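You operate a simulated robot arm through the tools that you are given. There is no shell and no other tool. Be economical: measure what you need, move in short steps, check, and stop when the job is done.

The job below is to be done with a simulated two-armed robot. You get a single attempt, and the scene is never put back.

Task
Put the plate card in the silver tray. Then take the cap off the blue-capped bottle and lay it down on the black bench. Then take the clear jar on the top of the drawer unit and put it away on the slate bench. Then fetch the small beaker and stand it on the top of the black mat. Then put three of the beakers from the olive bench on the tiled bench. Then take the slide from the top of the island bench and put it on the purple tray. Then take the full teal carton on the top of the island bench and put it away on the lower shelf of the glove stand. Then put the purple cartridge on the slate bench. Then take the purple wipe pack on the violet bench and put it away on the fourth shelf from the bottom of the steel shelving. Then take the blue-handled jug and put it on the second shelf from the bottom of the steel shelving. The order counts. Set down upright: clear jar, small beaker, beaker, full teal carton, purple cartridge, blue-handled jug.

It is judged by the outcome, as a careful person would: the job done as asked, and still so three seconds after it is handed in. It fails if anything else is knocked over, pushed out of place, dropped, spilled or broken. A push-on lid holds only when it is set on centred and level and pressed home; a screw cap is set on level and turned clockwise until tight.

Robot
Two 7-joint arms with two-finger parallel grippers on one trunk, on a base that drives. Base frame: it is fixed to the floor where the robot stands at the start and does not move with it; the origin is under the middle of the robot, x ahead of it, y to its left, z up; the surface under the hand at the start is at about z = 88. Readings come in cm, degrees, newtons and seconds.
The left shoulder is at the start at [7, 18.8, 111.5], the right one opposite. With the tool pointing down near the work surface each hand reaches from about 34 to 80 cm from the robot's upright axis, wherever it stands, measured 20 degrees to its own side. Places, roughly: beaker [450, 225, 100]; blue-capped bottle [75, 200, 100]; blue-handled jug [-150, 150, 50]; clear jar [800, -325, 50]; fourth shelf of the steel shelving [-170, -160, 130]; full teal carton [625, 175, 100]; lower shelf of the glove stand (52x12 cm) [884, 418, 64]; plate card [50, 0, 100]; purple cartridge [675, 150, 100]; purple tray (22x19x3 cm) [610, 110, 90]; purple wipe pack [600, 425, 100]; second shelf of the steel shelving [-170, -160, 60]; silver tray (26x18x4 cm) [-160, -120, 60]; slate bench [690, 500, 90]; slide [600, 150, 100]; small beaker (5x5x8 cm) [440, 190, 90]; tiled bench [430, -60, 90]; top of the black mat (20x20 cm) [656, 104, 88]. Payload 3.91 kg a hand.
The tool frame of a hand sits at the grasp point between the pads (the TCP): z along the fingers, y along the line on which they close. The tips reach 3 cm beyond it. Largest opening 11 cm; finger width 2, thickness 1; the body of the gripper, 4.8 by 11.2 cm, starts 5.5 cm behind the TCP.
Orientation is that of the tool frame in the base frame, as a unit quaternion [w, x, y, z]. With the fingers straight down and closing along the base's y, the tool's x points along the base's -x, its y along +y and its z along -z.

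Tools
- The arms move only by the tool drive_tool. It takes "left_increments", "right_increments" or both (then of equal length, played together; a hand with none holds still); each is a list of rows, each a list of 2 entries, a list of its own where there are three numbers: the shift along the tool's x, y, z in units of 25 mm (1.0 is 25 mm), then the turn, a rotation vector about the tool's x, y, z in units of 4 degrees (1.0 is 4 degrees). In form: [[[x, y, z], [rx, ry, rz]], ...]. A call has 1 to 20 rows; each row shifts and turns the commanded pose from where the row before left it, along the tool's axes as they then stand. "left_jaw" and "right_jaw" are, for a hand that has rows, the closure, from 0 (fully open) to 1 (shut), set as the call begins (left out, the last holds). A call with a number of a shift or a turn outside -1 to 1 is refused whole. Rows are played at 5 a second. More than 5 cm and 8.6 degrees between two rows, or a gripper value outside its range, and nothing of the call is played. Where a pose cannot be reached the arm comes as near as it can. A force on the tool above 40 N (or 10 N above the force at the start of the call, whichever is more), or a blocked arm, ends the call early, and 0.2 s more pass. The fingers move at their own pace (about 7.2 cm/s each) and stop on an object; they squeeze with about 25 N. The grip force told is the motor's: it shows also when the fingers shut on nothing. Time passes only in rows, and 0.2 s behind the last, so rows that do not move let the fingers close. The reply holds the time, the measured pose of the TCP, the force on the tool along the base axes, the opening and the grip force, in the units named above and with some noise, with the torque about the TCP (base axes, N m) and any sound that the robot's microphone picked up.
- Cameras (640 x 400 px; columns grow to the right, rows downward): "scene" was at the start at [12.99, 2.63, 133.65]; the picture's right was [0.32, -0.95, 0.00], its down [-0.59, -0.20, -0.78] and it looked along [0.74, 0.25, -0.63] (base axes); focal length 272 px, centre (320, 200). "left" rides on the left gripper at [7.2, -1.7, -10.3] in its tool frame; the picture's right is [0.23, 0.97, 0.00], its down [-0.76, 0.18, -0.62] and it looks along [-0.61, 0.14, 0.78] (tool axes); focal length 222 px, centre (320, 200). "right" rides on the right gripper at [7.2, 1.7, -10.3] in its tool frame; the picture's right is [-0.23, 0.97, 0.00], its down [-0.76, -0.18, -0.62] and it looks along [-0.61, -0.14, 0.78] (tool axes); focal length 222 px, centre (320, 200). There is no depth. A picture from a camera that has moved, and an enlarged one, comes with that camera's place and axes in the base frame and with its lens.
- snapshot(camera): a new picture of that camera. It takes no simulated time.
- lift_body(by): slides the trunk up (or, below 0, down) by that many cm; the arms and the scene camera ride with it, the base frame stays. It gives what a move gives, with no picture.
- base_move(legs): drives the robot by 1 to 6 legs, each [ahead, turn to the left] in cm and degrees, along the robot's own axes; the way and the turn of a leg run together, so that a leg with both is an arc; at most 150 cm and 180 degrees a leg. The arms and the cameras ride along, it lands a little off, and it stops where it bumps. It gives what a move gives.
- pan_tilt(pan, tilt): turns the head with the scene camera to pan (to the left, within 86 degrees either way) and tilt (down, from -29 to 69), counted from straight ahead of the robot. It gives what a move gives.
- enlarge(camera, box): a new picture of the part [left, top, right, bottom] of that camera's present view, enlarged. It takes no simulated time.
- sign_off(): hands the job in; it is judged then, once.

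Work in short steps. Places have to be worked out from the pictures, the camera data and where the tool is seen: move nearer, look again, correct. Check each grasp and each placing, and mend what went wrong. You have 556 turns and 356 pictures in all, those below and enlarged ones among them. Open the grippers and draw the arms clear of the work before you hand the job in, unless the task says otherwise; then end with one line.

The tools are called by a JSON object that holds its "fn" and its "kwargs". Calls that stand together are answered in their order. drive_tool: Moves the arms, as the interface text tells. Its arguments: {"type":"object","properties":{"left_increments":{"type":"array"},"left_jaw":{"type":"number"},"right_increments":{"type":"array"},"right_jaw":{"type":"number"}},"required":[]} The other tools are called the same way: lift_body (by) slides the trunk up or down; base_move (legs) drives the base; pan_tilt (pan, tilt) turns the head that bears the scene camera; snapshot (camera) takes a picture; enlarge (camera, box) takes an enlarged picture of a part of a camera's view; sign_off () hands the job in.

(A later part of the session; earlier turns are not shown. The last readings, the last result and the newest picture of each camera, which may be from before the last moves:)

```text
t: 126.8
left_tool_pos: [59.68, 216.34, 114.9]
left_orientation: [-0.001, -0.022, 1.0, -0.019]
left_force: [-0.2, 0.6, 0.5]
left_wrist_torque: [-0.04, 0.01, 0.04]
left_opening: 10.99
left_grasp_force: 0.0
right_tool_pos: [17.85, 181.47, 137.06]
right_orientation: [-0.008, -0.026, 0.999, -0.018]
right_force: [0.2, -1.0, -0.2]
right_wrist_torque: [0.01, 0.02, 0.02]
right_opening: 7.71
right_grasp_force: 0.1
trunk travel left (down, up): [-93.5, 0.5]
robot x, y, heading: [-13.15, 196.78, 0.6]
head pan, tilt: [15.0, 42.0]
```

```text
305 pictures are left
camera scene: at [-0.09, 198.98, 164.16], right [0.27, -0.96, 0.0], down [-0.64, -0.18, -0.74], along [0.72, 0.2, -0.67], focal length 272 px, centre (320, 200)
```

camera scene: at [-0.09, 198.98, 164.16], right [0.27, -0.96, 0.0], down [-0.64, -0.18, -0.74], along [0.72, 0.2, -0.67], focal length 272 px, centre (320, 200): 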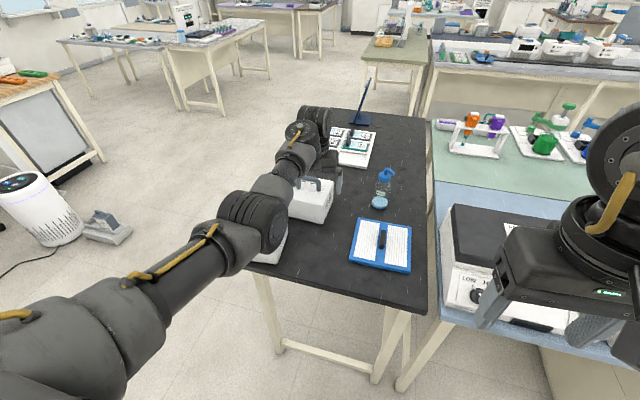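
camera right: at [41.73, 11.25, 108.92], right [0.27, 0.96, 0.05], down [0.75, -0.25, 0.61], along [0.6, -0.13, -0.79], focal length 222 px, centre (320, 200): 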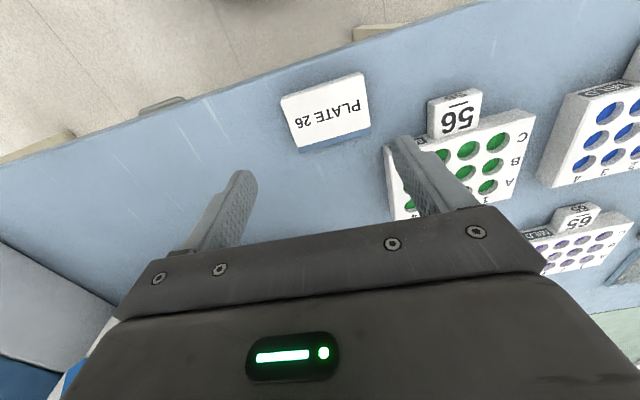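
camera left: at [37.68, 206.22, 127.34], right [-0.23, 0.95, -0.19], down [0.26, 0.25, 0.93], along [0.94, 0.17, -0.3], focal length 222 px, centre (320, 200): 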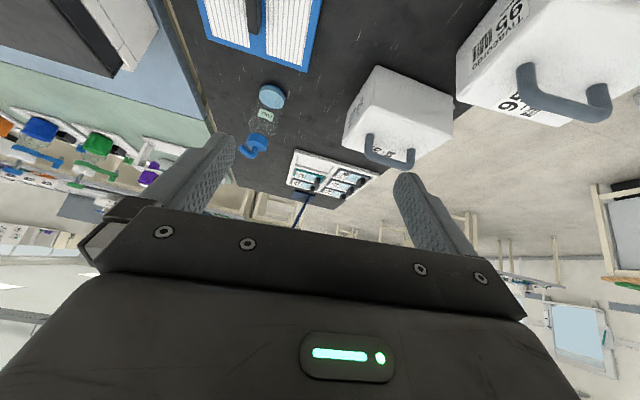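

Upright again. Back the base 40 cm so I can see the carriers.

{"fn": "base_move", "kwargs": {"legs": [[-35, 0]]}}

{"fn": "snapshot", "kwargs": {"camera": "left"}}

{"fn": "snapshot", "kwargs": {"camera": "scene"}}

```text
t: 129.1
left_tool_pos: [24.62, 215.8, 114.81]
left_orientation: [-0.001, -0.021, 1.0, -0.019]
left_force: [0.1, -0.8, -0.4]
left_wrist_torque: [-0.03, -0.03, 0.04]
left_opening: 11.03
left_grasp_force: 0.0
right_tool_pos: [-17.22, 180.88, 137.11]
right_orientation: [-0.01, -0.024, 1.0, -0.017]
right_force: [0.4, 0.3, -0.2]
right_wrist_torque: [0.01, 0.02, -0.02]
right_opening: 7.71
right_grasp_force: 0.0
trunk travel left (down, up): [-93.5, 0.5]
robot x, y, heading: [-48.27, 196.32, 0.6]
head pan, tilt: [15.0, 42.0]
```

```text
304 pictures are left
camera left: at [17.53, 214.18, 125.32], right [-0.27, 0.96, -0.04], down [0.75, 0.23, 0.62], along [0.6, 0.14, -0.79], focal length 222 px, centre (320, 200)
```

left: 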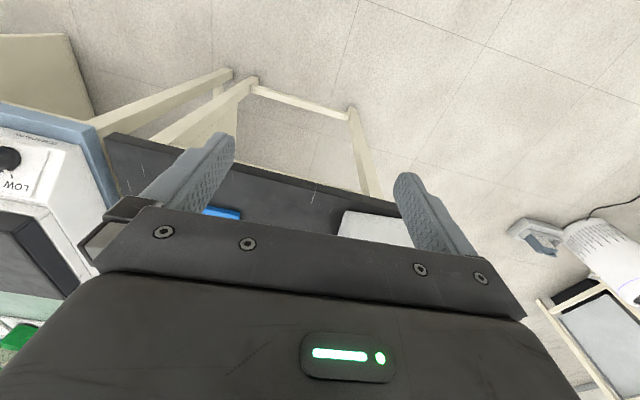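

```text
303 pictures are left
camera scene: at [-35.11, 198.54, 164.14], right [0.27, -0.96, 0.0], down [-0.65, -0.18, -0.74], along [0.71, 0.2, -0.67], focal length 272 px, centre (320, 200)
```

scene: 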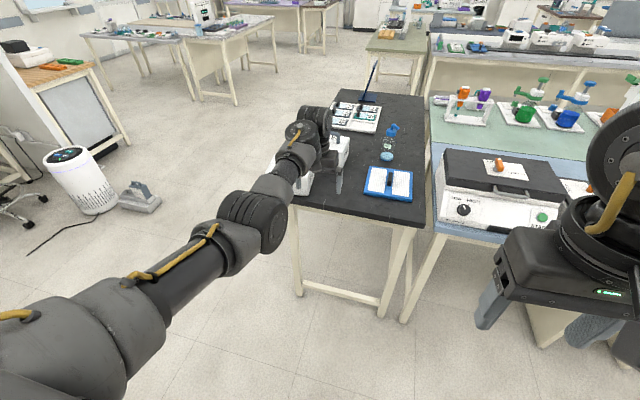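

Swing the left hand further left to clear the view.

{"fn": "drive_tool", "kwargs": {"left_increments": [[[0.5, 1, 0], [0, 0, 0]], [[0.5, 1, 0], [0, 0, 0]], [[0.5, 1, 0], [0, 0, 0]], [[0.5, 1, 0], [0, 0, 0]], [[0.5, 1, 0], [0, 0, 0]], [[0.5, 1, 0], [0, 0, 0]], [[0.5, 1, 0], [0, 0, 0]], [[0, 1, 0], [0, 0, 0]], [[0, 1, 0], [0, 0, 0]], [[0, 1, 0], [0, 0, 0]]]}}

{"fn": "pan_tilt", "kwargs": {"pan": 15, "tilt": 38}}

{"fn": "enlarge", "kwargs": {"camera": "scene", "box": [220, 70, 440, 220]}}

```text
t: 129.4
left_tool_pos: [23.91, 217.19, 115.01]
left_orientation: [0.01, -0.027, 0.999, -0.021]
left_force: [10.7, -11.9, -24.3]
left_wrist_torque: [1.58, -0.66, 1.06]
left_opening: 11.01
left_grasp_force: 0.0
right_tool_pos: [-17.61, 181.03, 137.31]
right_orientation: [-0.007, -0.025, 0.999, -0.019]
right_force: [0.2, -0.6, 0.5]
right_wrist_torque: [-0.02, -0.01, -0.01]
right_opening: 7.72
right_grasp_force: 0.1
trunk travel left (down, up): [-93.5, 0.5]
robot x, y, heading: [-48.0, 196.67, 0.6]
head pan, tilt: [15.0, 42.0]
stopped in row 1 (left hand): the force on the tool passed its limit at 113 N (the readings are from after the stop); the commanded pose is now the measured one
```

```text
t: 130.1
left_tool_pos: [23.96, 217.15, 115.11]
left_orientation: [0.009, -0.026, 0.999, -0.021]
left_force: [14.0, -20.8, -39.8]
left_wrist_torque: [2.78, -1.64, 1.86]
left_opening: 10.99
left_grasp_force: 0.2
right_tool_pos: [-17.44, 180.93, 137.12]
right_orientation: [-0.008, -0.025, 0.999, -0.018]
right_force: [-0.8, -0.9, 0.2]
right_wrist_torque: [0.01, 0.0, 0.03]
right_opening: 7.67
right_grasp_force: 0.0
trunk travel left (down, up): [-93.5, 0.5]
robot x, y, heading: [-48.44, 196.79, 0.4]
head pan, tilt: [15.0, 38.0]
```

```text
2.67 times, centred on (330, 145) of scene
camera zoom: at [-35.25, 198.67, 164.77], right [0.27, -0.96, 0.0], down [-0.59, -0.17, -0.79], along [0.76, 0.21, -0.62], focal length 727 px, centre (293, 347)
```

zoom: 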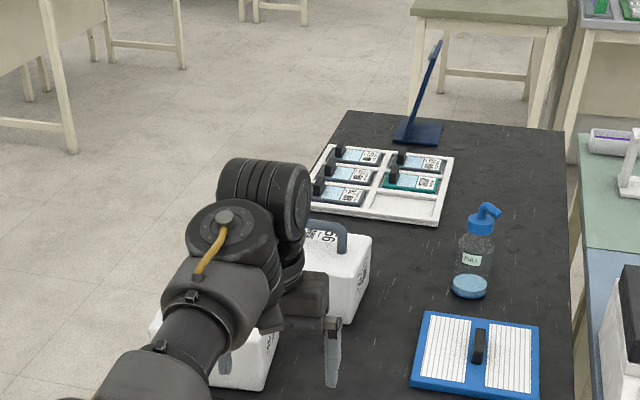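

Wrist folded against the forearm because the hand is far below the shoulder. Relax it, then raise the hand while drawing back.

{"fn": "drive_tool", "kwargs": {"left_increments": [[[-0.3, -0.5, 0], [0, 0, 0]], [[0, 0, -0.6], [0, 0, 0]], [[0.2, 0, -0.9], [0, 0, 0]], [[0.3, 0, -0.9], [0, 0, 0]], [[0.4, 0, -0.9], [0, 0, 0]], [[0.4, 0, -0.9], [0, 0, 0]], [[0.4, 0.2, -0.9], [0, 0, 0]], [[0.4, 0.2, -0.9], [0, 0, 0]], [[0.4, 0.2, -0.9], [0, 0, 0]]]}}

{"fn": "snapshot", "kwargs": {"camera": "scene"}}

```text
t: 130.8
left_tool_pos: [24.94, 216.01, 117.47]
left_orientation: [0.018, -0.027, 0.999, -0.021]
left_force: [12.0, -12.6, -22.2]
left_wrist_torque: [1.66, -0.57, 1.16]
left_opening: 11.0
left_grasp_force: 0.0
right_tool_pos: [-17.51, 180.9, 137.12]
right_orientation: [-0.007, -0.024, 1.0, -0.02]
right_force: [0.4, -0.7, 0.6]
right_wrist_torque: [0.04, 0.02, 0.02]
right_opening: 7.68
right_grasp_force: 0.0
trunk travel left (down, up): [-93.5, 0.5]
robot x, y, heading: [-48.42, 196.4, 0.8]
head pan, tilt: [15.0, 38.0]
stopped in row 3 (left hand): the force on the tool passed its limit at 135 N (the readings are from after the stop); the commanded pose is now the measured one
```

```text
301 pictures are left
camera scene: at [-35.26, 198.69, 164.77], right [0.27, -0.96, 0.0], down [-0.59, -0.17, -0.79], along [0.76, 0.21, -0.62], focal length 272 px, centre (320, 200)
```

scene: 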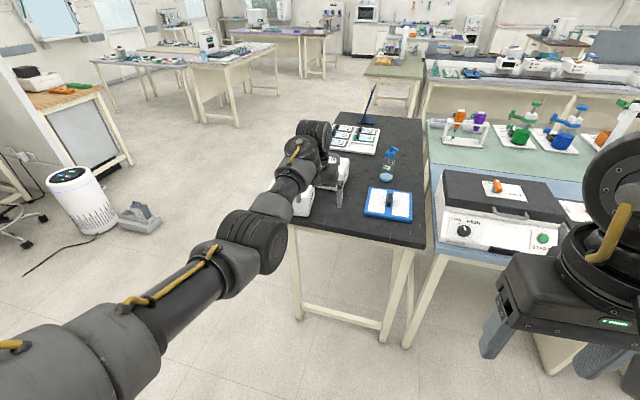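

Contact comes from the forearm behind; opening the wrist (tilting forward) should relieve it. Tilt forward 40°, then raise.

{"fn": "drive_tool", "kwargs": {"left_increments": [[[-0.3, -0.3, 0.3], [0, -1, 0]], [[0, 0, 0], [0, -1, 0]], [[0, 0, 0], [0, -1, 0]], [[0, 0, 0], [0, -1, 0]], [[0, 0, 0], [0, -1, 0]], [[0, 0, 0], [0, -1, 0]], [[0, 0, 0], [0, -1, 0]], [[0, 0, 0], [0, -1, 0]], [[0, 0, 0], [0, -1, 0]], [[0, 0, 0], [0, -1, 0]]]}}

{"fn": "drive_tool", "kwargs": {"left_increments": [[[-0.6, 0.3, -0.76], [0, 0, 0]], [[-0.6, 0.3, -0.76], [0, 0, 0]], [[-0.6, 0.3, -0.76], [0, 0, 0]], [[-0.6, 0.3, -0.76], [0, 0, 0]], [[-0.6, 0.3, -0.76], [0, 0, 0]], [[-0.6, 0.3, -0.76], [0, 0, 0]], [[-0.6, 0.3, -0.76], [0, 0, 0]]]}}

```text
t: 133.0
left_tool_pos: [25.63, 215.29, 116.79]
left_orientation: [0.358, -0.031, 0.933, -0.011]
left_force: [-0.2, 0.2, 0.3]
left_wrist_torque: [-0.01, -0.02, 0.0]
left_opening: 11.02
left_grasp_force: 0.0
right_tool_pos: [-17.49, 180.89, 137.21]
right_orientation: [-0.008, -0.025, 0.999, -0.018]
right_force: [0.7, 0.4, -0.4]
right_wrist_torque: [0.04, -0.01, 0.01]
right_opening: 7.72
right_grasp_force: 0.1
trunk travel left (down, up): [-93.5, 0.5]
robot x, y, heading: [-48.94, 196.03, 0.8]
head pan, tilt: [15.0, 38.0]
```

```text
t: 134.6
left_tool_pos: [24.33, 220.99, 133.49]
left_orientation: [0.357, -0.032, 0.933, -0.011]
left_force: [0.5, 0.5, -0.1]
left_wrist_torque: [0.0, 0.02, -0.01]
left_opening: 10.97
left_grasp_force: 0.0
right_tool_pos: [-17.52, 180.95, 137.15]
right_orientation: [-0.008, -0.025, 1.0, -0.018]
right_force: [0.3, -0.3, 1.2]
right_wrist_torque: [0.01, -0.01, -0.02]
right_opening: 7.66
right_grasp_force: 0.0
trunk travel left (down, up): [-93.5, 0.5]
robot x, y, heading: [-48.52, 196.54, 0.8]
head pan, tilt: [15.0, 38.0]
```

That worked. Now untilt gradually while moving left.

{"fn": "drive_tool", "kwargs": {"left_increments": [[[0, 0.6, -0.3], [0, 1, 0]], [[0, 0.6, -0.3], [0, 1, 0]], [[0, 0.6, -0.3], [0, 1, 0]], [[0, 0.6, 0], [0, 1, 0]], [[0, 0.6, 0], [0, 1, 0]], [[0, 0.6, 0], [0, 1, 0]], [[0, 0.6, 0], [0, 1, 0]], [[0, 0.6, 0], [0, 1, 0]], [[0, 0.6, 0], [0, 1, 0]], [[0, 0.6, 0], [0, 1, 0]]]}}

{"fn": "snapshot", "kwargs": {"camera": "scene"}}

```text
t: 135.0
left_tool_pos: [24.24, 221.99, 134.08]
left_orientation: [0.345, -0.035, 0.938, -0.013]
left_force: [24.4, -4.0, -11.1]
left_wrist_torque: [0.39, -0.66, 1.02]
left_opening: 11.0
left_grasp_force: 0.1
right_tool_pos: [-17.49, 180.99, 137.19]
right_orientation: [-0.008, -0.024, 1.0, -0.018]
right_force: [-1.2, -0.9, -0.3]
right_wrist_torque: [-0.01, -0.04, -0.01]
right_opening: 7.71
right_grasp_force: 0.0
trunk travel left (down, up): [-93.5, 0.5]
robot x, y, heading: [-48.41, 196.68, 0.5]
head pan, tilt: [15.0, 38.0]
stopped in row 1 (left hand): the force on the tool passed its limit at 108 N (the readings are from after the stop); the commanded pose is now the measured one
```

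```text
300 pictures are left
camera scene: at [-35.17, 198.66, 164.76], right [0.27, -0.96, 0.0], down [-0.59, -0.17, -0.79], along [0.76, 0.21, -0.62], focal length 272 px, centre (320, 200)
```

scene: 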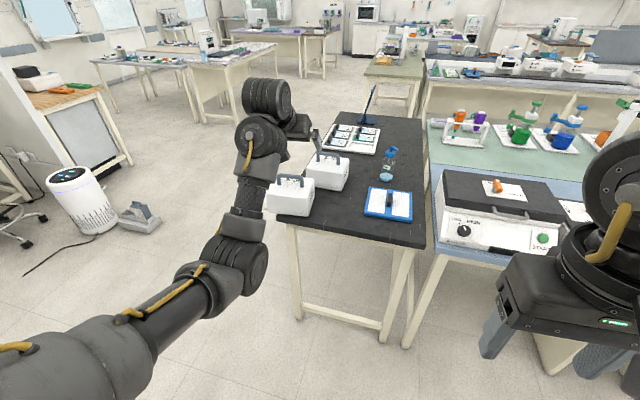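

Now the carriers are visible; zoom to measure them.

{"fn": "enlarge", "kwargs": {"camera": "scene", "box": [250, 120, 430, 250]}}

```text
3.08 times, centred on (340, 185) of scene
camera zoom: at [-35.17, 198.66, 164.76], right [0.27, -0.96, 0.0], down [-0.59, -0.17, -0.79], along [0.76, 0.21, -0.62], focal length 838 px, centre (258, 246)
```

zoom: 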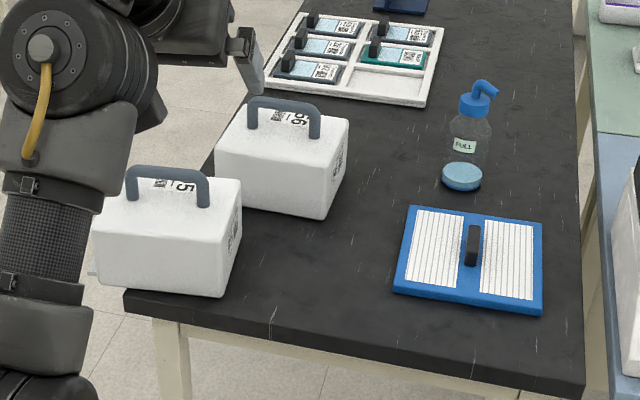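

Carrier 95 was displaced ~9.7 cm to the left (overhanging); I'll put it back. First recover the arm posture: tilt further forward and move left.

{"fn": "drive_tool", "kwargs": {"left_increments": [[[0, -0.3, 0], [0, -1, 0]], [[0, 0, 0], [0, -1, 0]], [[0, 0, 0], [0, -1, 0]], [[0, 0, 0], [0, -1, 0]], [[0, 0, 0], [0, -1, 0]], [[0, 1, 0], [0, 0, 0]], [[0, 1, 0], [0, 0, 0]], [[0, 1, 0], [0, 0, 0]], [[0, 1, 0], [0, 0, 0]], [[0, 1, 0], [0, 0, 0]], [[0, 1, 0], [0, 0, 0]]]}}

{"fn": "snapshot", "kwargs": {"camera": "scene"}}

```text
t: 137.4
left_tool_pos: [23.58, 236.43, 133.33]
left_orientation: [0.501, -0.036, 0.865, -0.007]
left_force: [-0.2, 0.9, 0.7]
left_wrist_torque: [-0.01, 0.01, -0.01]
left_opening: 10.97
left_grasp_force: 0.1
right_tool_pos: [-17.51, 181.03, 137.21]
right_orientation: [-0.008, -0.025, 0.999, -0.019]
right_force: [0.3, -0.4, 0.3]
right_wrist_torque: [0.01, 0.01, 0.0]
right_opening: 7.73
right_grasp_force: 0.0
trunk travel left (down, up): [-93.5, 0.5]
robot x, y, heading: [-48.36, 196.5, 0.7]
head pan, tilt: [15.0, 38.0]
```

```text
298 pictures are left
camera scene: at [-35.17, 198.7, 164.76], right [0.27, -0.96, 0.0], down [-0.59, -0.17, -0.79], along [0.76, 0.21, -0.62], focal length 272 px, centre (320, 200)
```

scene: 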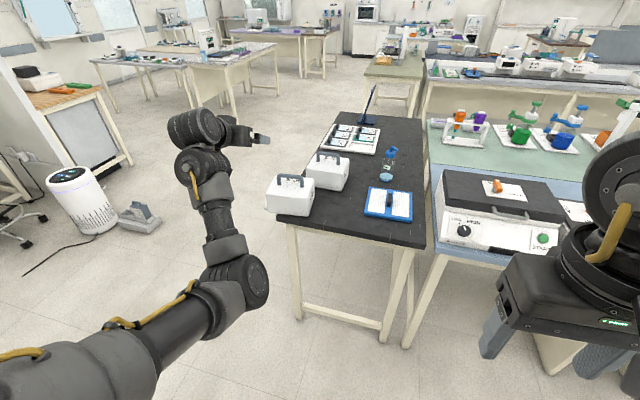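

The elbow has swung low and inward. Try drawing the hand back toward its home spot with the tool tilted, then look.

{"fn": "drive_tool", "kwargs": {"left_increments": [[[0.5, 0, -0.86], [0, 0, 0]], [[0.5, 0, -0.86], [0, 0, 0]], [[0.5, 0, -0.86], [0, 0, 0]], [[0.5, 0, -0.86], [0, 0, 0]], [[0.5, 0, -0.86], [0, 0, 0]], [[0.5, 0, -0.86], [0, 0, 0]], [[0.5, 0, -0.86], [0, 0, 0]], [[0.5, 0, -0.86], [0, 0, 0]]]}}

{"fn": "snapshot", "kwargs": {"camera": "scene"}}

```text
t: 138.7
left_tool_pos: [11.02, 235.76, 133.53]
left_orientation: [0.507, -0.037, 0.861, -0.005]
left_force: [13.5, 14.3, -5.6]
left_wrist_torque: [0.19, -0.75, -1.57]
left_opening: 11.0
left_grasp_force: 0.2
right_tool_pos: [-17.5, 180.89, 137.22]
right_orientation: [-0.007, -0.025, 1.0, -0.017]
right_force: [0.6, -0.6, 0.7]
right_wrist_torque: [-0.02, -0.05, 0.02]
right_opening: 7.7
right_grasp_force: 0.1
trunk travel left (down, up): [-93.5, 0.5]
robot x, y, heading: [-48.25, 196.03, 0.4]
head pan, tilt: [15.0, 38.0]
stopped in row 6 (left hand): the force on the tool passed its limit at 89 N (the readings are from after the stop); the commanded pose is now the measured one
```

```text
297 pictures are left
camera scene: at [-35.3, 198.62, 164.78], right [0.27, -0.96, 0.0], down [-0.59, -0.17, -0.79], along [0.76, 0.21, -0.62], focal length 272 px, centre (320, 200)
```

scene: 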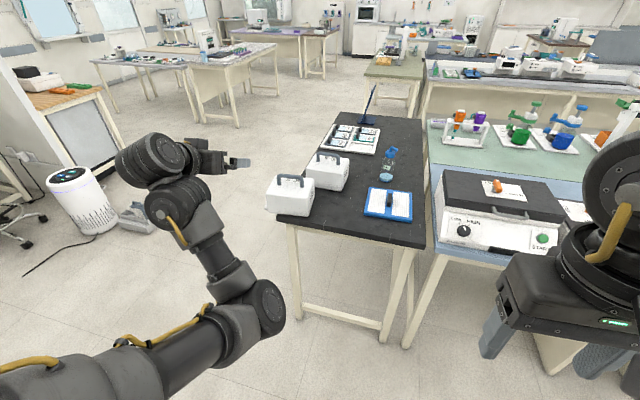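

Elbow is bent inward. I'll extend the arm forward nearly straight and roll the tool to swivel the elbow back outward.

{"fn": "drive_tool", "kwargs": {"left_increments": [[[-0.45, 0, 0.8], [0, 0, 0]], [[-0.45, 0, 0.8], [0, -1, 0]], [[-0.4, 0, 0.85], [0, -1, 0]], [[-0.35, 0, 0.9], [0, -1, 0]], [[-0.3, 0, 0.9], [0, -1, 0]], [[-0.2, -0.3, 0.9], [0, -1, 0]], [[-0.1, -0.5, 0.9], [0, -1, 0]], [[0, -0.5, 0.9], [0, -1, 0]], [[0, -0.5, 0.9], [0, 0, 0]], [[0, -0.5, 0.9], [0, 0, 0]], [[0, -0.5, 0.9], [0, 0, 0]]]}}

{"fn": "snapshot", "kwargs": {"camera": "scene"}}

```text
t: 141.1
left_tool_pos: [36.78, 230.31, 133.58]
left_orientation: [0.699, -0.038, 0.714, 0.005]
left_force: [0.3, 0.4, -0.8]
left_wrist_torque: [-0.01, 0.02, 0.04]
left_opening: 10.99
left_grasp_force: 0.0
right_tool_pos: [-17.39, 180.96, 137.01]
right_orientation: [-0.008, -0.025, 1.0, -0.017]
right_force: [0.1, -0.6, 0.8]
right_wrist_torque: [0.02, 0.0, 0.01]
right_opening: 7.71
right_grasp_force: 0.1
trunk travel left (down, up): [-93.5, 0.5]
robot x, y, heading: [-48.18, 196.58, 0.7]
head pan, tilt: [15.0, 38.0]
```

```text
296 pictures are left
camera scene: at [-35.1, 198.62, 164.76], right [0.27, -0.96, 0.0], down [-0.59, -0.17, -0.79], along [0.76, 0.21, -0.62], focal length 272 px, centre (320, 200)
```

scene: 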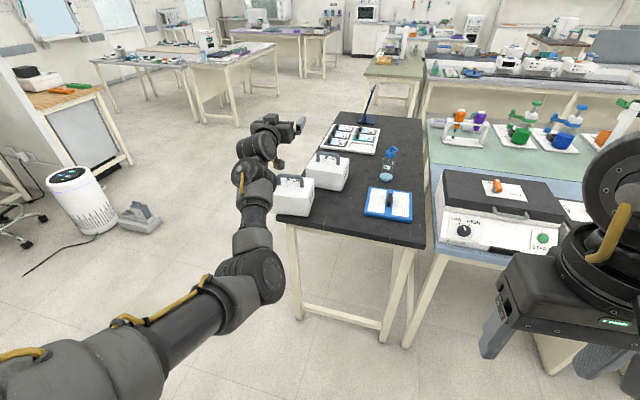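

Extend a bit further and roll the tool about its axis.

{"fn": "drive_tool", "kwargs": {"left_increments": [[[0, -0.8, 1], [0, 0, 0]], [[0, -0.8, 1], [0, 0, 0]], [[0, -0.8, 1], [0, 0, 0]], [[0, -0.8, 0.6], [0, 0, 0]], [[0, 0, 0], [0, 0, 1]], [[0, 0, 0], [0, 0, 1]], [[0, 0, 0], [0, 0, 1]], [[0, 0, 0], [0, 0, 1]], [[0, 0, 0], [0, 0, 1]], [[0, 0, 0], [0, 0, 1]], [[0, 0, 0], [0, 0, 1]], [[0, 0, 0], [0, 0, 1]], [[0, 0, 0], [0, 0, 1]], [[0, 0, 0], [0, 0, 1]], [[0, 0, 0], [0, 0, 1]], [[0, 0, 0], [0, 0, 1]], [[0, 0, 0], [0, 0, 1]], [[0, 0, 0], [0, 0, 1]], [[0, 0, 0], [0, 0, 1]], [[0, 0, 0], [0, 0, 1]]]}}

{"fn": "snapshot", "kwargs": {"camera": "scene"}}

```text
t: 145.2
left_tool_pos: [45.97, 222.81, 133.78]
left_orientation: [0.59, 0.346, 0.626, 0.376]
left_force: [-0.3, 0.6, 0.1]
left_wrist_torque: [0.02, 0.0, 0.02]
left_opening: 11.01
left_grasp_force: 0.1
left hand out of reach, approached as far as the arm can: row 4
right_tool_pos: [-17.49, 180.95, 137.05]
right_orientation: [-0.009, -0.024, 1.0, -0.018]
right_force: [0.2, 0.4, 0.2]
right_wrist_torque: [0.0, -0.01, -0.02]
right_opening: 7.7
right_grasp_force: 0.1
trunk travel left (down, up): [-93.5, 0.5]
robot x, y, heading: [-48.42, 196.52, 0.4]
head pan, tilt: [15.0, 38.0]
```

```text
295 pictures are left
camera scene: at [-35.18, 198.61, 164.77], right [0.27, -0.96, 0.0], down [-0.59, -0.17, -0.79], along [0.76, 0.21, -0.62], focal length 272 px, centre (320, 200)
```

scene: 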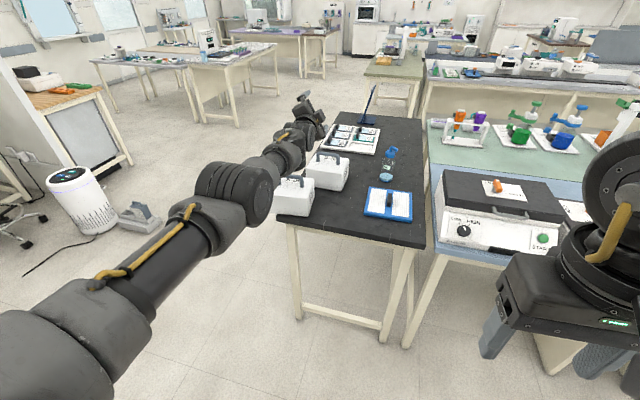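

The elbow swivelled up. Now retract 20 cm and see how the elbow bends.

{"fn": "drive_tool", "kwargs": {"left_increments": [[[0, 0, -1], [0, 0, 0]], [[0, 0, -1], [0, 0, 0]], [[0, 0, -1], [0, 0, 0]], [[0, 0, -1], [0, 0, 0]], [[0, 0, -1], [0, 0, 0]], [[0, 0, -1], [0, 0, 0]], [[0, 0, -1], [0, 0, 0]], [[0, 0, -1], [0, 0, 0]]]}}

{"fn": "snapshot", "kwargs": {"camera": "scene"}}

```text
t: 147.1
left_tool_pos: [26.12, 221.67, 134.27]
left_orientation: [0.59, 0.345, 0.626, 0.375]
left_force: [-0.1, 0.2, 0.4]
left_wrist_torque: [-0.02, -0.02, 0.02]
left_opening: 11.0
left_grasp_force: 0.0
right_tool_pos: [-17.47, 180.93, 137.21]
right_orientation: [-0.008, -0.025, 1.0, -0.018]
right_force: [0.6, 0.7, -0.6]
right_wrist_torque: [0.03, -0.02, -0.01]
right_opening: 7.72
right_grasp_force: 0.0
trunk travel left (down, up): [-93.5, 0.5]
robot x, y, heading: [-48.19, 196.72, 0.7]
head pan, tilt: [15.0, 38.0]
```

```text
294 pictures are left
camera scene: at [-35.29, 198.67, 164.78], right [0.27, -0.96, 0.0], down [-0.59, -0.17, -0.79], along [0.76, 0.21, -0.62], focal length 272 px, centre (320, 200)
```

scene: 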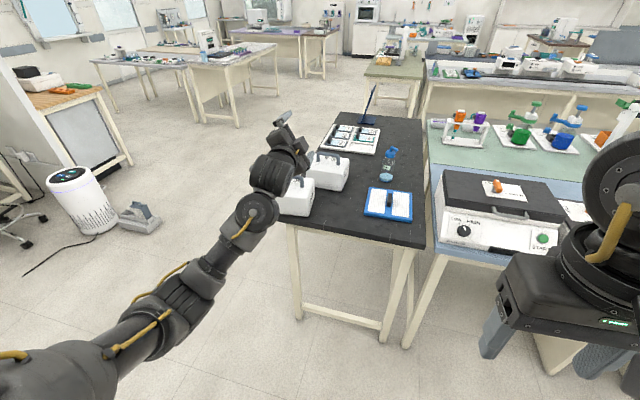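

Elbow is now low-left. Roll the tool back while bent and check.

{"fn": "drive_tool", "kwargs": {"left_increments": [[[0, 0, 0], [0, 0, -1]], [[0, 0, 0], [0, 0, -1]], [[0, 0, 0], [0, 0, -1]], [[0, 0, 0], [0, 0, -1]], [[0, 0, 0], [0, 0, -1]], [[0, 0, 0], [0, 0, -1]], [[0, 0, 0], [0, 0, -1]], [[0, 0, 0], [0, 0, -1]], [[0, 0, 0], [0, 0, -1]], [[0, 0, 0], [0, 0, -1]], [[0, 0, 0], [0, 0, -1]], [[0, 0, 0], [0, 0, -1]], [[0, 0, 0], [0, 0, -1]], [[0, 0, 0], [0, 0, -1]], [[0, 0, 0], [0, 0, -1]]]}}

{"fn": "snapshot", "kwargs": {"camera": "scene"}}

```text
t: 150.2
left_tool_pos: [26.0, 221.69, 134.08]
left_orientation: [0.699, -0.015, 0.715, 0.029]
left_force: [-0.1, -0.7, 0.3]
left_wrist_torque: [-0.01, 0.01, 0.02]
left_opening: 11.01
left_grasp_force: 0.2
right_tool_pos: [-17.55, 180.89, 137.02]
right_orientation: [-0.007, -0.025, 1.0, -0.017]
right_force: [0.4, 0.4, 0.0]
right_wrist_torque: [0.03, -0.01, 0.02]
right_opening: 7.71
right_grasp_force: 0.1
trunk travel left (down, up): [-93.5, 0.5]
robot x, y, heading: [-48.81, 196.49, 0.6]
head pan, tilt: [15.0, 38.0]
```

```text
293 pictures are left
camera scene: at [-35.19, 198.59, 164.77], right [0.27, -0.96, 0.0], down [-0.59, -0.17, -0.79], along [0.76, 0.21, -0.62], focal length 272 px, centre (320, 200)
```

scene: 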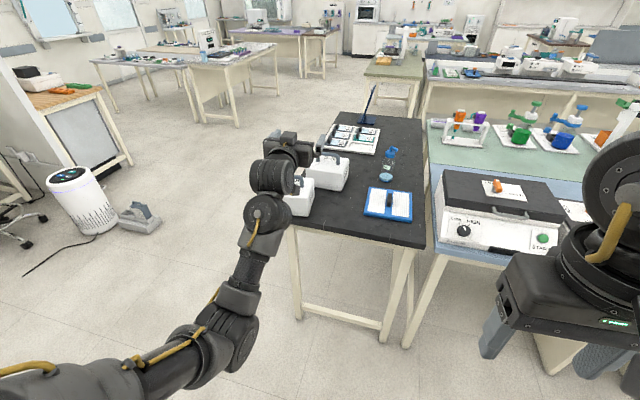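

Partial gain. Repeat: extend, roll further (80°), retract, this time keeping the roll.

{"fn": "drive_tool", "kwargs": {"left_increments": [[[0, 0, 1], [0, 0, 0]], [[0, 0, 1], [0, 0, 0]], [[0, 0, 1], [0, 0, 0]], [[0, 0, 1], [0, 0, 0]], [[0, 0, 1], [0, 0, 0]], [[0, 0, 1], [0, 0, 0]], [[0, 0, 1], [0, 0, 0]], [[0, 0, 1], [0, 0, 0]], [[0, 0, 0], [0, 0, 1]], [[0, 0, 0], [0, 0, 1]], [[0, 0, 0], [0, 0, 1]], [[0, 0, 0], [0, 0, 1]], [[0, 0, 0], [0, 0, 1]], [[0, 0, 0], [0, 0, 1]], [[0, 0, 0], [0, 0, 1]], [[0, 0, 0], [0, 0, 1]], [[0, 0, 0], [0, 0, 1]], [[0, 0, 0], [0, 0, 1]], [[0, 0, 0], [0, 0, 1]], [[0, 0, 0], [0, 0, 1]]]}}

{"fn": "drive_tool", "kwargs": {"left_increments": [[[0, 0, 0], [0, 0, 1]], [[0, 0, 0], [0, 0, 1]], [[0, 0, 0], [0, 0, 1]], [[0, 0, 0], [0, 0, 1]], [[0, 0, 0], [0, 0, 1]], [[0, 0, 0], [0, 0, 1]], [[0, 0, 0], [0, 0, 1]], [[0, 0, 0], [0, 0, 1]], [[0, 0, -1], [0, 0, 0]], [[0, 0, -1], [0, 0, 0]], [[0, 0, -1], [0, 0, 0]], [[0, 0, -1], [0, 0, 0]], [[0, 0, -1], [0, 0, 0]], [[0, 0, -1], [0, 0, 0]], [[0, 0, -1], [0, 0, 0]], [[0, 0, -1], [0, 0, 0]], [[0, 0, -1], [0, 0, 0]], [[0, 0, -1], [0, 0, 0]]]}}

{"fn": "snapshot", "kwargs": {"camera": "scene"}}

```text
t: 154.4
left_tool_pos: [45.92, 222.95, 133.7]
left_orientation: [0.626, 0.279, 0.659, 0.311]
left_force: [-0.4, 0.1, -0.9]
left_wrist_torque: [0.0, -0.01, -0.04]
left_opening: 11.0
left_grasp_force: 0.1
right_tool_pos: [-17.47, 180.91, 137.2]
right_orientation: [-0.009, -0.025, 1.0, -0.017]
right_force: [-0.3, -0.8, 0.5]
right_wrist_torque: [-0.01, 0.0, 0.06]
right_opening: 7.69
right_grasp_force: 0.1
trunk travel left (down, up): [-93.5, 0.5]
robot x, y, heading: [-48.43, 196.46, 0.7]
head pan, tilt: [15.0, 38.0]
```

```text
t: 158.2
left_tool_pos: [45.19, 219.57, 130.04]
left_orientation: [0.519, 0.457, 0.559, 0.457]
left_force: [0.2, 0.0, 0.1]
left_wrist_torque: [0.02, 0.03, 0.03]
left_opening: 10.99
left_grasp_force: 0.1
left hand out of reach, approached as far as the arm can: row 9, 10, 11, 12, 13, 14, 15, 16, 17, 18
right_tool_pos: [-17.46, 181.06, 137.12]
right_orientation: [-0.009, -0.024, 1.0, -0.018]
right_force: [-0.4, 0.2, 0.2]
right_wrist_torque: [-0.01, 0.02, 0.02]
right_opening: 7.7
right_grasp_force: 0.1
trunk travel left (down, up): [-93.5, 0.5]
robot x, y, heading: [-48.64, 196.1, 0.5]
head pan, tilt: [15.0, 38.0]
```

```text
292 pictures are left
camera scene: at [-35.12, 198.64, 164.76], right [0.27, -0.96, 0.0], down [-0.59, -0.17, -0.79], along [0.76, 0.21, -0.62], focal length 272 px, centre (320, 200)
```

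scene: 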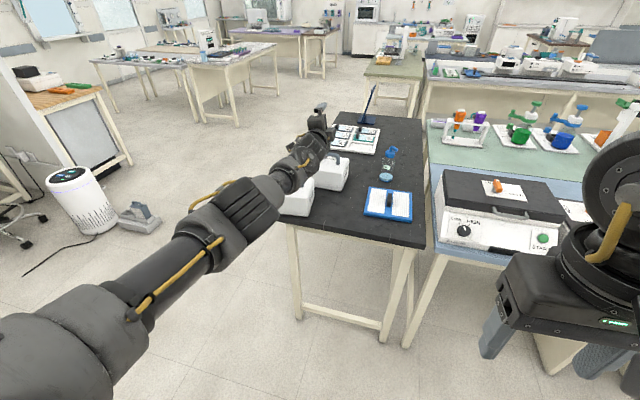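

Too much roll stops the retraction; roll back 20° and retract.

{"fn": "drive_tool", "kwargs": {"left_increments": [[[0, 0, 0], [0, 0, -1]], [[0, 0, 0], [0, 0, -1]], [[0, 0, 0], [0, 0, -1]], [[0, 0, 0], [0, 0, -1]], [[0, 0, -1], [0, 0, -0.3]], [[0, 0, -1], [0, 0, -0.3]], [[0, 0, -1], [0, 0, -0.3]], [[0, 0, -1], [0, 0, -0.3]], [[0, 0, -1], [0, 0, -0.3]], [[0, 0, -1], [0, 0, -0.3]], [[0, 0, -1], [0, 0, -0.3]], [[0, 0, -1], [0, 0, -0.3]], [[0, 0, -1], [0, 0, -0.3]]]}}

{"fn": "snapshot", "kwargs": {"camera": "scene"}}

```text
t: 161.1
left_tool_pos: [21.77, 219.29, 131.26]
left_orientation: [0.612, 0.307, 0.645, 0.339]
left_force: [-0.4, -0.2, 0.1]
left_wrist_torque: [-0.02, 0.01, 0.02]
left_opening: 11.01
left_grasp_force: 0.1
left hand out of reach, approached as far as the arm can: row 1
right_tool_pos: [-17.57, 180.82, 137.07]
right_orientation: [-0.007, -0.025, 1.0, -0.018]
right_force: [-0.4, 0.0, -0.8]
right_wrist_torque: [0.01, -0.02, 0.02]
right_opening: 7.69
right_grasp_force: 0.1
trunk travel left (down, up): [-93.5, 0.5]
robot x, y, heading: [-48.18, 196.63, 0.5]
head pan, tilt: [15.0, 38.0]
```

```text
291 pictures are left
camera scene: at [-35.3, 198.6, 164.78], right [0.27, -0.96, 0.0], down [-0.59, -0.17, -0.79], along [0.76, 0.21, -0.62], focal length 272 px, centre (320, 200)
```

scene: 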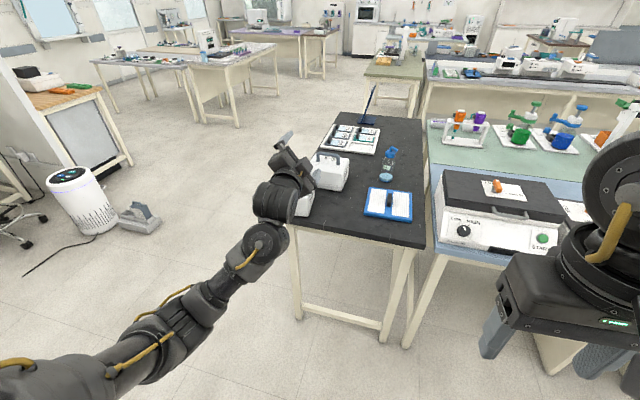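

Elbow is at lower-left. Keep the roll and pitch the tool down part way.

{"fn": "drive_tool", "kwargs": {"left_increments": [[[0, 0, 0], [0.84, 0.54, 0]], [[0, 0, 0], [0.84, 0.54, 0]], [[0, 0, 0], [0.84, 0.54, 0]], [[0, 0, 0], [0.84, 0.54, 0]], [[0, 0, 0], [0.84, 0.54, 0]], [[0, 0, 0], [0.84, 0.54, 0]], [[0, 0, 0], [0.84, 0.54, 0]], [[0, 0, 0], [0.84, 0.54, 0]], [[0, 0, 0], [0.84, 0.54, 0]], [[0, 0, 0], [0.84, 0.54, 0]], [[0, 0, 0], [0.84, 0.54, 0]], [[0, 0, 0], [0.84, 0.54, 0]]]}}

{"fn": "snapshot", "kwargs": {"camera": "scene"}}

```text
t: 163.7
left_tool_pos: [21.91, 219.2, 131.41]
left_orientation: [0.311, 0.416, 0.84, 0.157]
left_force: [-0.5, -0.4, 0.1]
left_wrist_torque: [-0.01, -0.01, -0.05]
left_opening: 10.97
left_grasp_force: 0.0
right_tool_pos: [-17.37, 180.81, 137.15]
right_orientation: [-0.008, -0.025, 0.999, -0.018]
right_force: [0.0, -0.1, -0.9]
right_wrist_torque: [-0.01, 0.01, -0.03]
right_opening: 7.72
right_grasp_force: 0.0
trunk travel left (down, up): [-93.5, 0.5]
robot x, y, heading: [-48.55, 196.39, 0.6]
head pan, tilt: [15.0, 38.0]
```

```text
290 pictures are left
camera scene: at [-35.16, 198.58, 164.76], right [0.27, -0.96, 0.0], down [-0.59, -0.17, -0.79], along [0.76, 0.21, -0.62], focal length 272 px, centre (320, 200)
```

scene: 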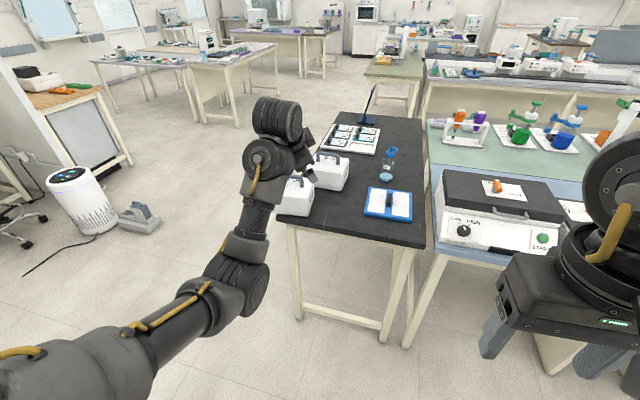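

Elbow dropped again on pitching. Undo the pitch, then roll further while bent so the elbow is forced outwards.

{"fn": "drive_tool", "kwargs": {"left_increments": [[[0, 0, 0], [-0.84, -0.54, 0]], [[0, 0, 0], [-0.84, -0.54, 0]], [[0, 0, 0], [-0.84, -0.54, 0]], [[0, 0, 0], [-0.84, -0.54, 0]], [[0, 0, 0], [-0.84, -0.54, 0]], [[0, 0, 0], [-0.84, -0.54, 0]], [[0, 0, 0], [-0.84, -0.54, 0]], [[0, 0, 0], [-0.84, -0.54, 0]], [[0, 0, 0], [-0.84, -0.54, 0]], [[0, 0, 0], [-0.84, -0.54, 0]], [[0, 0, 0], [-0.84, -0.54, 0]], [[0, 0, 0], [-0.84, -0.54, 0]]]}}

{"fn": "drive_tool", "kwargs": {"left_increments": [[[0, 0, 0], [0, 0, 1]], [[0, 0, 0], [0, 0, 1]], [[0, 0, 0], [0, 0, 1]], [[0, 0, 0], [0, 0, 1]], [[0, 0, 0], [0, 0, 1]], [[0, 0, 0], [0, 0, 1]], [[0, 0, 0], [0, 0, 1]], [[0, 0, 0], [0, 0, 1]], [[0, 0, 0], [0, 0, 1]], [[0, 0, 0], [0, 0, 1]], [[0, 0, 0], [0, 0, 1]], [[0, 0, 0], [0, 0, 1]], [[0, 0, 0], [0, 0, 1]], [[0, 0, 0], [0, 0, 1]]]}}

{"fn": "snapshot", "kwargs": {"camera": "scene"}}

```text
t: 166.2
left_tool_pos: [21.96, 219.2, 131.41]
left_orientation: [0.612, 0.307, 0.645, 0.338]
left_force: [-0.3, 0.2, -0.3]
left_wrist_torque: [-0.01, 0.0, 0.02]
left_opening: 11.01
left_grasp_force: 0.1
right_tool_pos: [-17.57, 180.92, 137.14]
right_orientation: [-0.008, -0.025, 0.999, -0.018]
right_force: [-0.3, -0.8, 0.9]
right_wrist_torque: [0.0, 0.0, 0.0]
right_opening: 7.72
right_grasp_force: 0.1
trunk travel left (down, up): [-93.5, 0.5]
robot x, y, heading: [-48.1, 196.33, 0.7]
head pan, tilt: [15.0, 38.0]
```

```text
t: 169.2
left_tool_pos: [22.04, 219.23, 131.26]
left_orientation: [0.38, 0.575, 0.425, 0.587]
left_force: [-0.3, 0.1, -0.3]
left_wrist_torque: [0.01, 0.01, 0.01]
left_opening: 11.01
left_grasp_force: 0.1
right_tool_pos: [-17.48, 180.9, 137.1]
right_orientation: [-0.009, -0.024, 1.0, -0.018]
right_force: [-0.5, 0.8, 0.0]
right_wrist_torque: [0.0, -0.03, -0.03]
right_opening: 7.72
right_grasp_force: 0.1
trunk travel left (down, up): [-93.5, 0.5]
robot x, y, heading: [-48.25, 196.36, 0.6]
head pan, tilt: [15.0, 38.0]
```

```text
289 pictures are left
camera scene: at [-35.18, 198.61, 164.77], right [0.27, -0.96, 0.0], down [-0.59, -0.17, -0.79], along [0.76, 0.21, -0.62], focal length 272 px, centre (320, 200)
```

scene: 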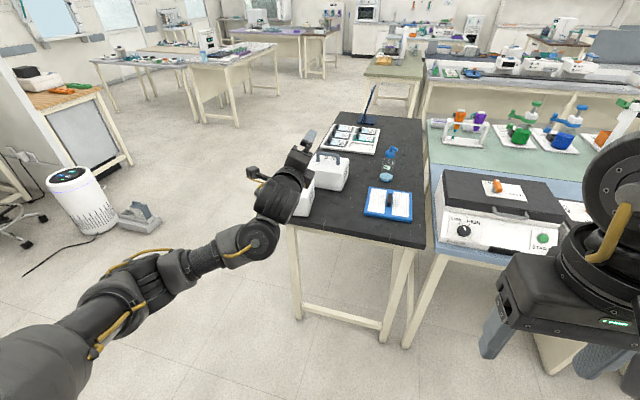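

Elbow is now out to the left. Pitch the tool down with this roll kept.

{"fn": "drive_tool", "kwargs": {"left_increments": [[[0, 0, 0], [0.92, -0.39, 0]], [[0, 0, 0], [0.92, -0.39, 0]], [[0, 0, 0], [0.92, -0.39, 0]], [[0, 0, 0], [0.92, -0.39, 0]], [[0, 0, 0], [0.92, -0.39, 0]], [[0, 0, 0], [0.92, -0.39, 0]], [[0, 0, 0], [0.92, -0.39, 0]], [[0, 0, 0], [0.92, -0.39, 0]], [[0, 0, 0], [0.92, -0.39, 0]], [[0, 0, 0], [0.92, -0.39, 0]], [[0, 0, 0], [0.92, -0.39, 0]], [[0, 0, 0], [0.92, -0.39, 0]]]}}

{"fn": "snapshot", "kwargs": {"camera": "scene"}}

```text
t: 171.8
left_tool_pos: [21.98, 219.14, 131.36]
left_orientation: [0.199, 0.761, 0.548, 0.285]
left_force: [0.1, 0.5, -0.1]
left_wrist_torque: [0.02, 0.0, 0.02]
left_opening: 11.01
left_grasp_force: 0.0
right_tool_pos: [-17.53, 180.87, 137.09]
right_orientation: [-0.009, -0.024, 0.999, -0.018]
right_force: [0.4, 0.1, -0.3]
right_wrist_torque: [-0.03, 0.01, -0.02]
right_opening: 7.71
right_grasp_force: 0.0
trunk travel left (down, up): [-93.5, 0.5]
robot x, y, heading: [-47.97, 196.07, 0.6]
head pan, tilt: [15.0, 38.0]
```

```text
288 pictures are left
camera scene: at [-35.16, 198.57, 164.76], right [0.27, -0.96, 0.0], down [-0.59, -0.17, -0.79], along [0.76, 0.21, -0.62], focal length 272 px, centre (320, 200)
```

scene: 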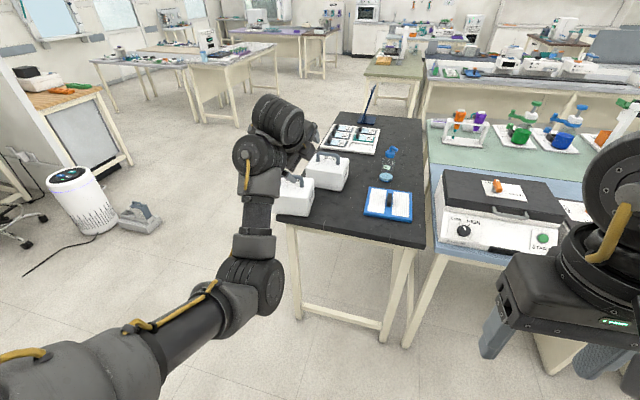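

Pitching swings the elbow back in. Undo it, roll further (to ~175°) so the elbow goes up, then pitch.

{"fn": "drive_tool", "kwargs": {"left_increments": [[[0, 0, 0], [-0.92, 0.39, 0]], [[0, 0, 0], [-0.92, 0.39, 0]], [[0, 0, 0], [-0.92, 0.39, 0]], [[0, 0, 0], [-0.92, 0.39, 0]], [[0, 0, 0], [-0.92, 0.39, 0]], [[0, 0, 0], [-0.92, 0.39, 0]], [[0, 0, 0], [-0.92, 0.39, 0]], [[0, 0, 0], [-0.92, 0.39, 0]], [[0, 0, 0], [-0.92, 0.39, 0]], [[0, 0, 0], [-0.92, 0.39, 0]], [[0, 0, 0], [-0.92, 0.39, 0]], [[0, 0, 0], [-0.92, 0.39, 0]]]}}

{"fn": "drive_tool", "kwargs": {"left_increments": [[[0, 0, 0], [0, 0, 1]], [[0, 0, 0], [0, 0, 1]], [[0, 0, 0], [0, 0, 1]], [[0, 0, 0], [0, 0, 1]], [[0, 0, 0], [0, 0, 1]], [[0, 0, 0], [0, 0, 1]], [[0, 0, 0], [0, 0, 1]], [[0, 0, 0], [0, 0, 1]], [[0, 0, 0], [0, 0, 1]], [[0, 0, 0], [0, 0, 1]], [[0, 0, 0], [0, 0, 1]], [[0, 0, 0], [0, 0, 1]], [[0, 0, 0], [0, 0, 1]], [[0, 0, 0], [0, 0, 1]], [[0, 0, 0], [0, 0, 1]]]}}

{"fn": "snapshot", "kwargs": {"camera": "scene"}}

```text
t: 174.4
left_tool_pos: [21.91, 219.26, 131.22]
left_orientation: [0.381, 0.575, 0.424, 0.587]
left_force: [0.9, 0.5, -0.6]
left_wrist_torque: [0.02, 0.03, 0.01]
left_opening: 10.99
left_grasp_force: 0.0
right_tool_pos: [-17.51, 180.91, 137.18]
right_orientation: [-0.009, -0.025, 0.999, -0.018]
right_force: [-0.3, 0.1, 0.2]
right_wrist_torque: [0.0, 0.0, -0.01]
right_opening: 7.7
right_grasp_force: 0.1
trunk travel left (down, up): [-93.5, 0.5]
robot x, y, heading: [-48.48, 196.45, 0.8]
head pan, tilt: [15.0, 38.0]
```

```text
t: 177.7
left_tool_pos: [21.81, 219.27, 131.28]
left_orientation: [0.036, 0.711, 0.079, 0.698]
left_force: [0.4, -0.4, -0.3]
left_wrist_torque: [0.03, 0.01, -0.02]
left_opening: 10.99
left_grasp_force: 0.0
right_tool_pos: [-17.42, 180.94, 137.2]
right_orientation: [-0.009, -0.025, 1.0, -0.017]
right_force: [0.8, -0.1, 0.6]
right_wrist_torque: [0.01, -0.04, -0.03]
right_opening: 7.7
right_grasp_force: 0.1
trunk travel left (down, up): [-93.5, 0.5]
robot x, y, heading: [-48.47, 196.17, 0.8]
head pan, tilt: [15.0, 38.0]
```

```text
287 pictures are left
camera scene: at [-35.19, 198.62, 164.77], right [0.27, -0.96, 0.0], down [-0.59, -0.17, -0.79], along [0.76, 0.21, -0.62], focal length 272 px, centre (320, 200)
```

scene: 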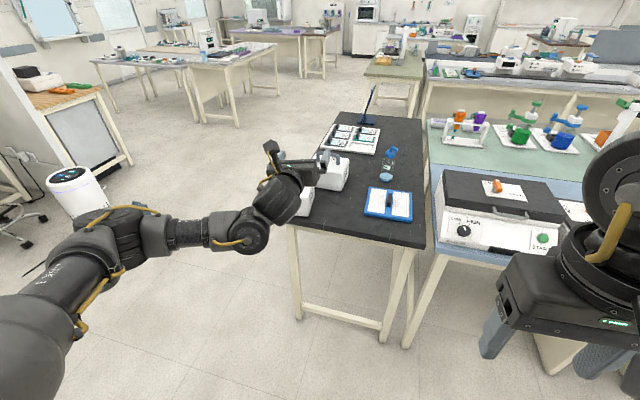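

Elbow now up-left like home. Pitch down the tool and check.

{"fn": "drive_tool", "kwargs": {"left_increments": [[[0, 0, 0], [0.17, -0.98, 0]], [[0, 0, 0], [0.17, -0.98, 0]], [[0, 0, 0], [0.17, -0.98, 0]], [[0, 0, 0], [0.17, -0.98, 0]], [[0, 0, 0], [0.17, -0.98, 0]], [[0, 0, 0], [0.17, -0.98, 0]], [[0, 0, 0], [0.17, -0.98, 0]], [[0, 0, 0], [0.17, -0.98, 0]], [[0, 0, 0], [0.17, -0.98, 0]], [[0, 0, 0], [0.17, -0.98, 0]], [[0, 0, 0], [0.17, -0.98, 0]], [[0, 0, 0], [0.17, -0.98, 0]], [[0, 0, 0], [0.17, -0.98, 0]], [[0, 0, 0], [0.17, -0.98, 0]], [[0, 0, 0], [0.17, -0.98, 0]]]}}

{"fn": "snapshot", "kwargs": {"camera": "scene"}}

```text
t: 180.8
left_tool_pos: [21.95, 219.23, 131.47]
left_orientation: [0.011, 0.958, 0.111, 0.265]
left_force: [-0.9, -1.4, 0.6]
left_wrist_torque: [0.01, 0.0, -0.02]
left_opening: 11.0
left_grasp_force: 0.1
right_tool_pos: [-17.47, 181.05, 137.2]
right_orientation: [-0.009, -0.024, 1.0, -0.017]
right_force: [-0.3, 0.5, -0.3]
right_wrist_torque: [0.03, -0.01, -0.01]
right_opening: 7.71
right_grasp_force: 0.0
trunk travel left (down, up): [-93.5, 0.5]
robot x, y, heading: [-48.33, 196.1, 0.6]
head pan, tilt: [15.0, 38.0]
```

```text
286 pictures are left
camera scene: at [-35.18, 198.68, 164.76], right [0.27, -0.96, 0.0], down [-0.59, -0.17, -0.79], along [0.76, 0.21, -0.62], focal length 272 px, centre (320, 200)
```

scene: 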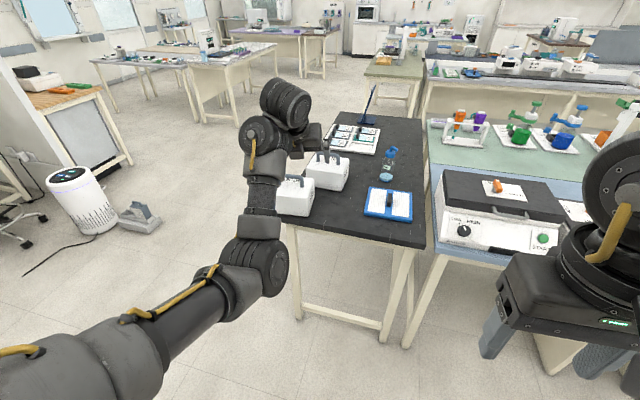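

Same elbow result at this far position. Undo pitch, retract to near-home distance with elbow up, then pitch down there.

{"fn": "drive_tool", "kwargs": {"left_increments": [[[0, 0, 0], [-0.17, 0.98, 0]], [[0, 0, 0], [-0.17, 0.98, 0]], [[0, 0, 0], [-0.17, 0.98, 0]], [[0, 0, 0], [-0.17, 0.98, 0]], [[0, 0, 0], [-0.17, 0.98, 0]], [[0, 0, 0], [-0.17, 0.98, 0]], [[0, 0, 0], [-0.17, 0.98, 0]], [[0, 0, 0], [-0.17, 0.98, 0]], [[0, 0, 0], [-0.17, 0.98, 0]], [[0, 0, 0], [-0.17, 0.98, 0]], [[0, 0, 0], [-0.17, 0.98, 0]], [[0, 0, 0], [-0.17, 0.98, 0]], [[0, 0, 0], [-0.17, 0.98, 0]], [[0, 0, 0], [-0.17, 0.98, 0]], [[0, 0, 0], [-0.17, 0.98, 0]]]}}

{"fn": "drive_tool", "kwargs": {"left_increments": [[[0, -0.5, -0.9], [0, 0, 0]], [[0, -0.5, -0.9], [0, 0, 0]], [[0, -0.5, -0.9], [0, 0, 0]], [[0, -0.5, -0.9], [0, 0, 0]], [[0, -0.5, -0.9], [0, 0, 0]], [[0, -0.5, -0.9], [0, 0, 0]], [[0, -0.5, -0.9], [0, 0, 0]]]}}

{"fn": "snapshot", "kwargs": {"camera": "scene"}}

```text
t: 184.1
left_tool_pos: [21.89, 219.06, 131.43]
left_orientation: [0.037, 0.71, 0.079, 0.699]
left_force: [0.7, 0.4, -0.6]
left_wrist_torque: [0.0, -0.01, 0.01]
left_opening: 11.0
left_grasp_force: 0.1
right_tool_pos: [-17.55, 180.81, 137.15]
right_orientation: [-0.007, -0.025, 1.0, -0.017]
right_force: [0.3, -0.7, -0.3]
right_wrist_torque: [0.01, -0.01, -0.02]
right_opening: 7.68
right_grasp_force: 0.1
trunk travel left (down, up): [-93.5, 0.5]
robot x, y, heading: [-48.79, 196.68, 0.7]
head pan, tilt: [15.0, 38.0]
```

```text
t: 185.7
left_tool_pos: [6.28, 227.72, 130.0]
left_orientation: [0.04, 0.71, 0.08, 0.699]
left_force: [0.2, -0.5, 0.7]
left_wrist_torque: [0.0, 0.02, -0.05]
left_opening: 10.98
left_grasp_force: 0.1
left hand out of reach, approached as far as the arm can: row 6, 7
right_tool_pos: [-17.59, 180.99, 137.26]
right_orientation: [-0.007, -0.025, 0.999, -0.019]
right_force: [0.1, -0.1, -1.1]
right_wrist_torque: [-0.02, -0.02, -0.01]
right_opening: 7.69
right_grasp_force: 0.1
trunk travel left (down, up): [-93.5, 0.5]
robot x, y, heading: [-48.54, 196.29, 0.5]
head pan, tilt: [15.0, 38.0]
```

```text
285 pictures are left
camera scene: at [-35.33, 198.78, 164.78], right [0.27, -0.96, 0.0], down [-0.59, -0.17, -0.79], along [0.76, 0.21, -0.62], focal length 272 px, centre (320, 200)
```

scene: 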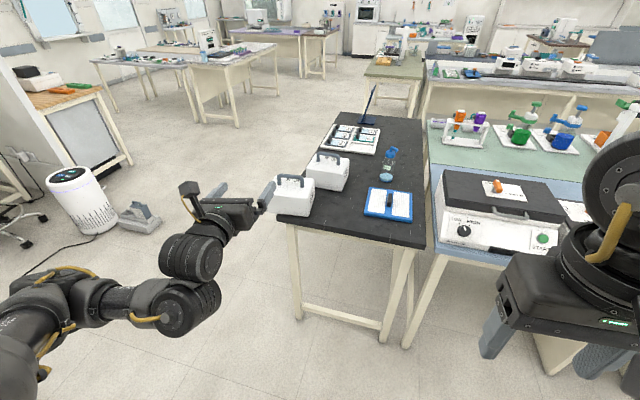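

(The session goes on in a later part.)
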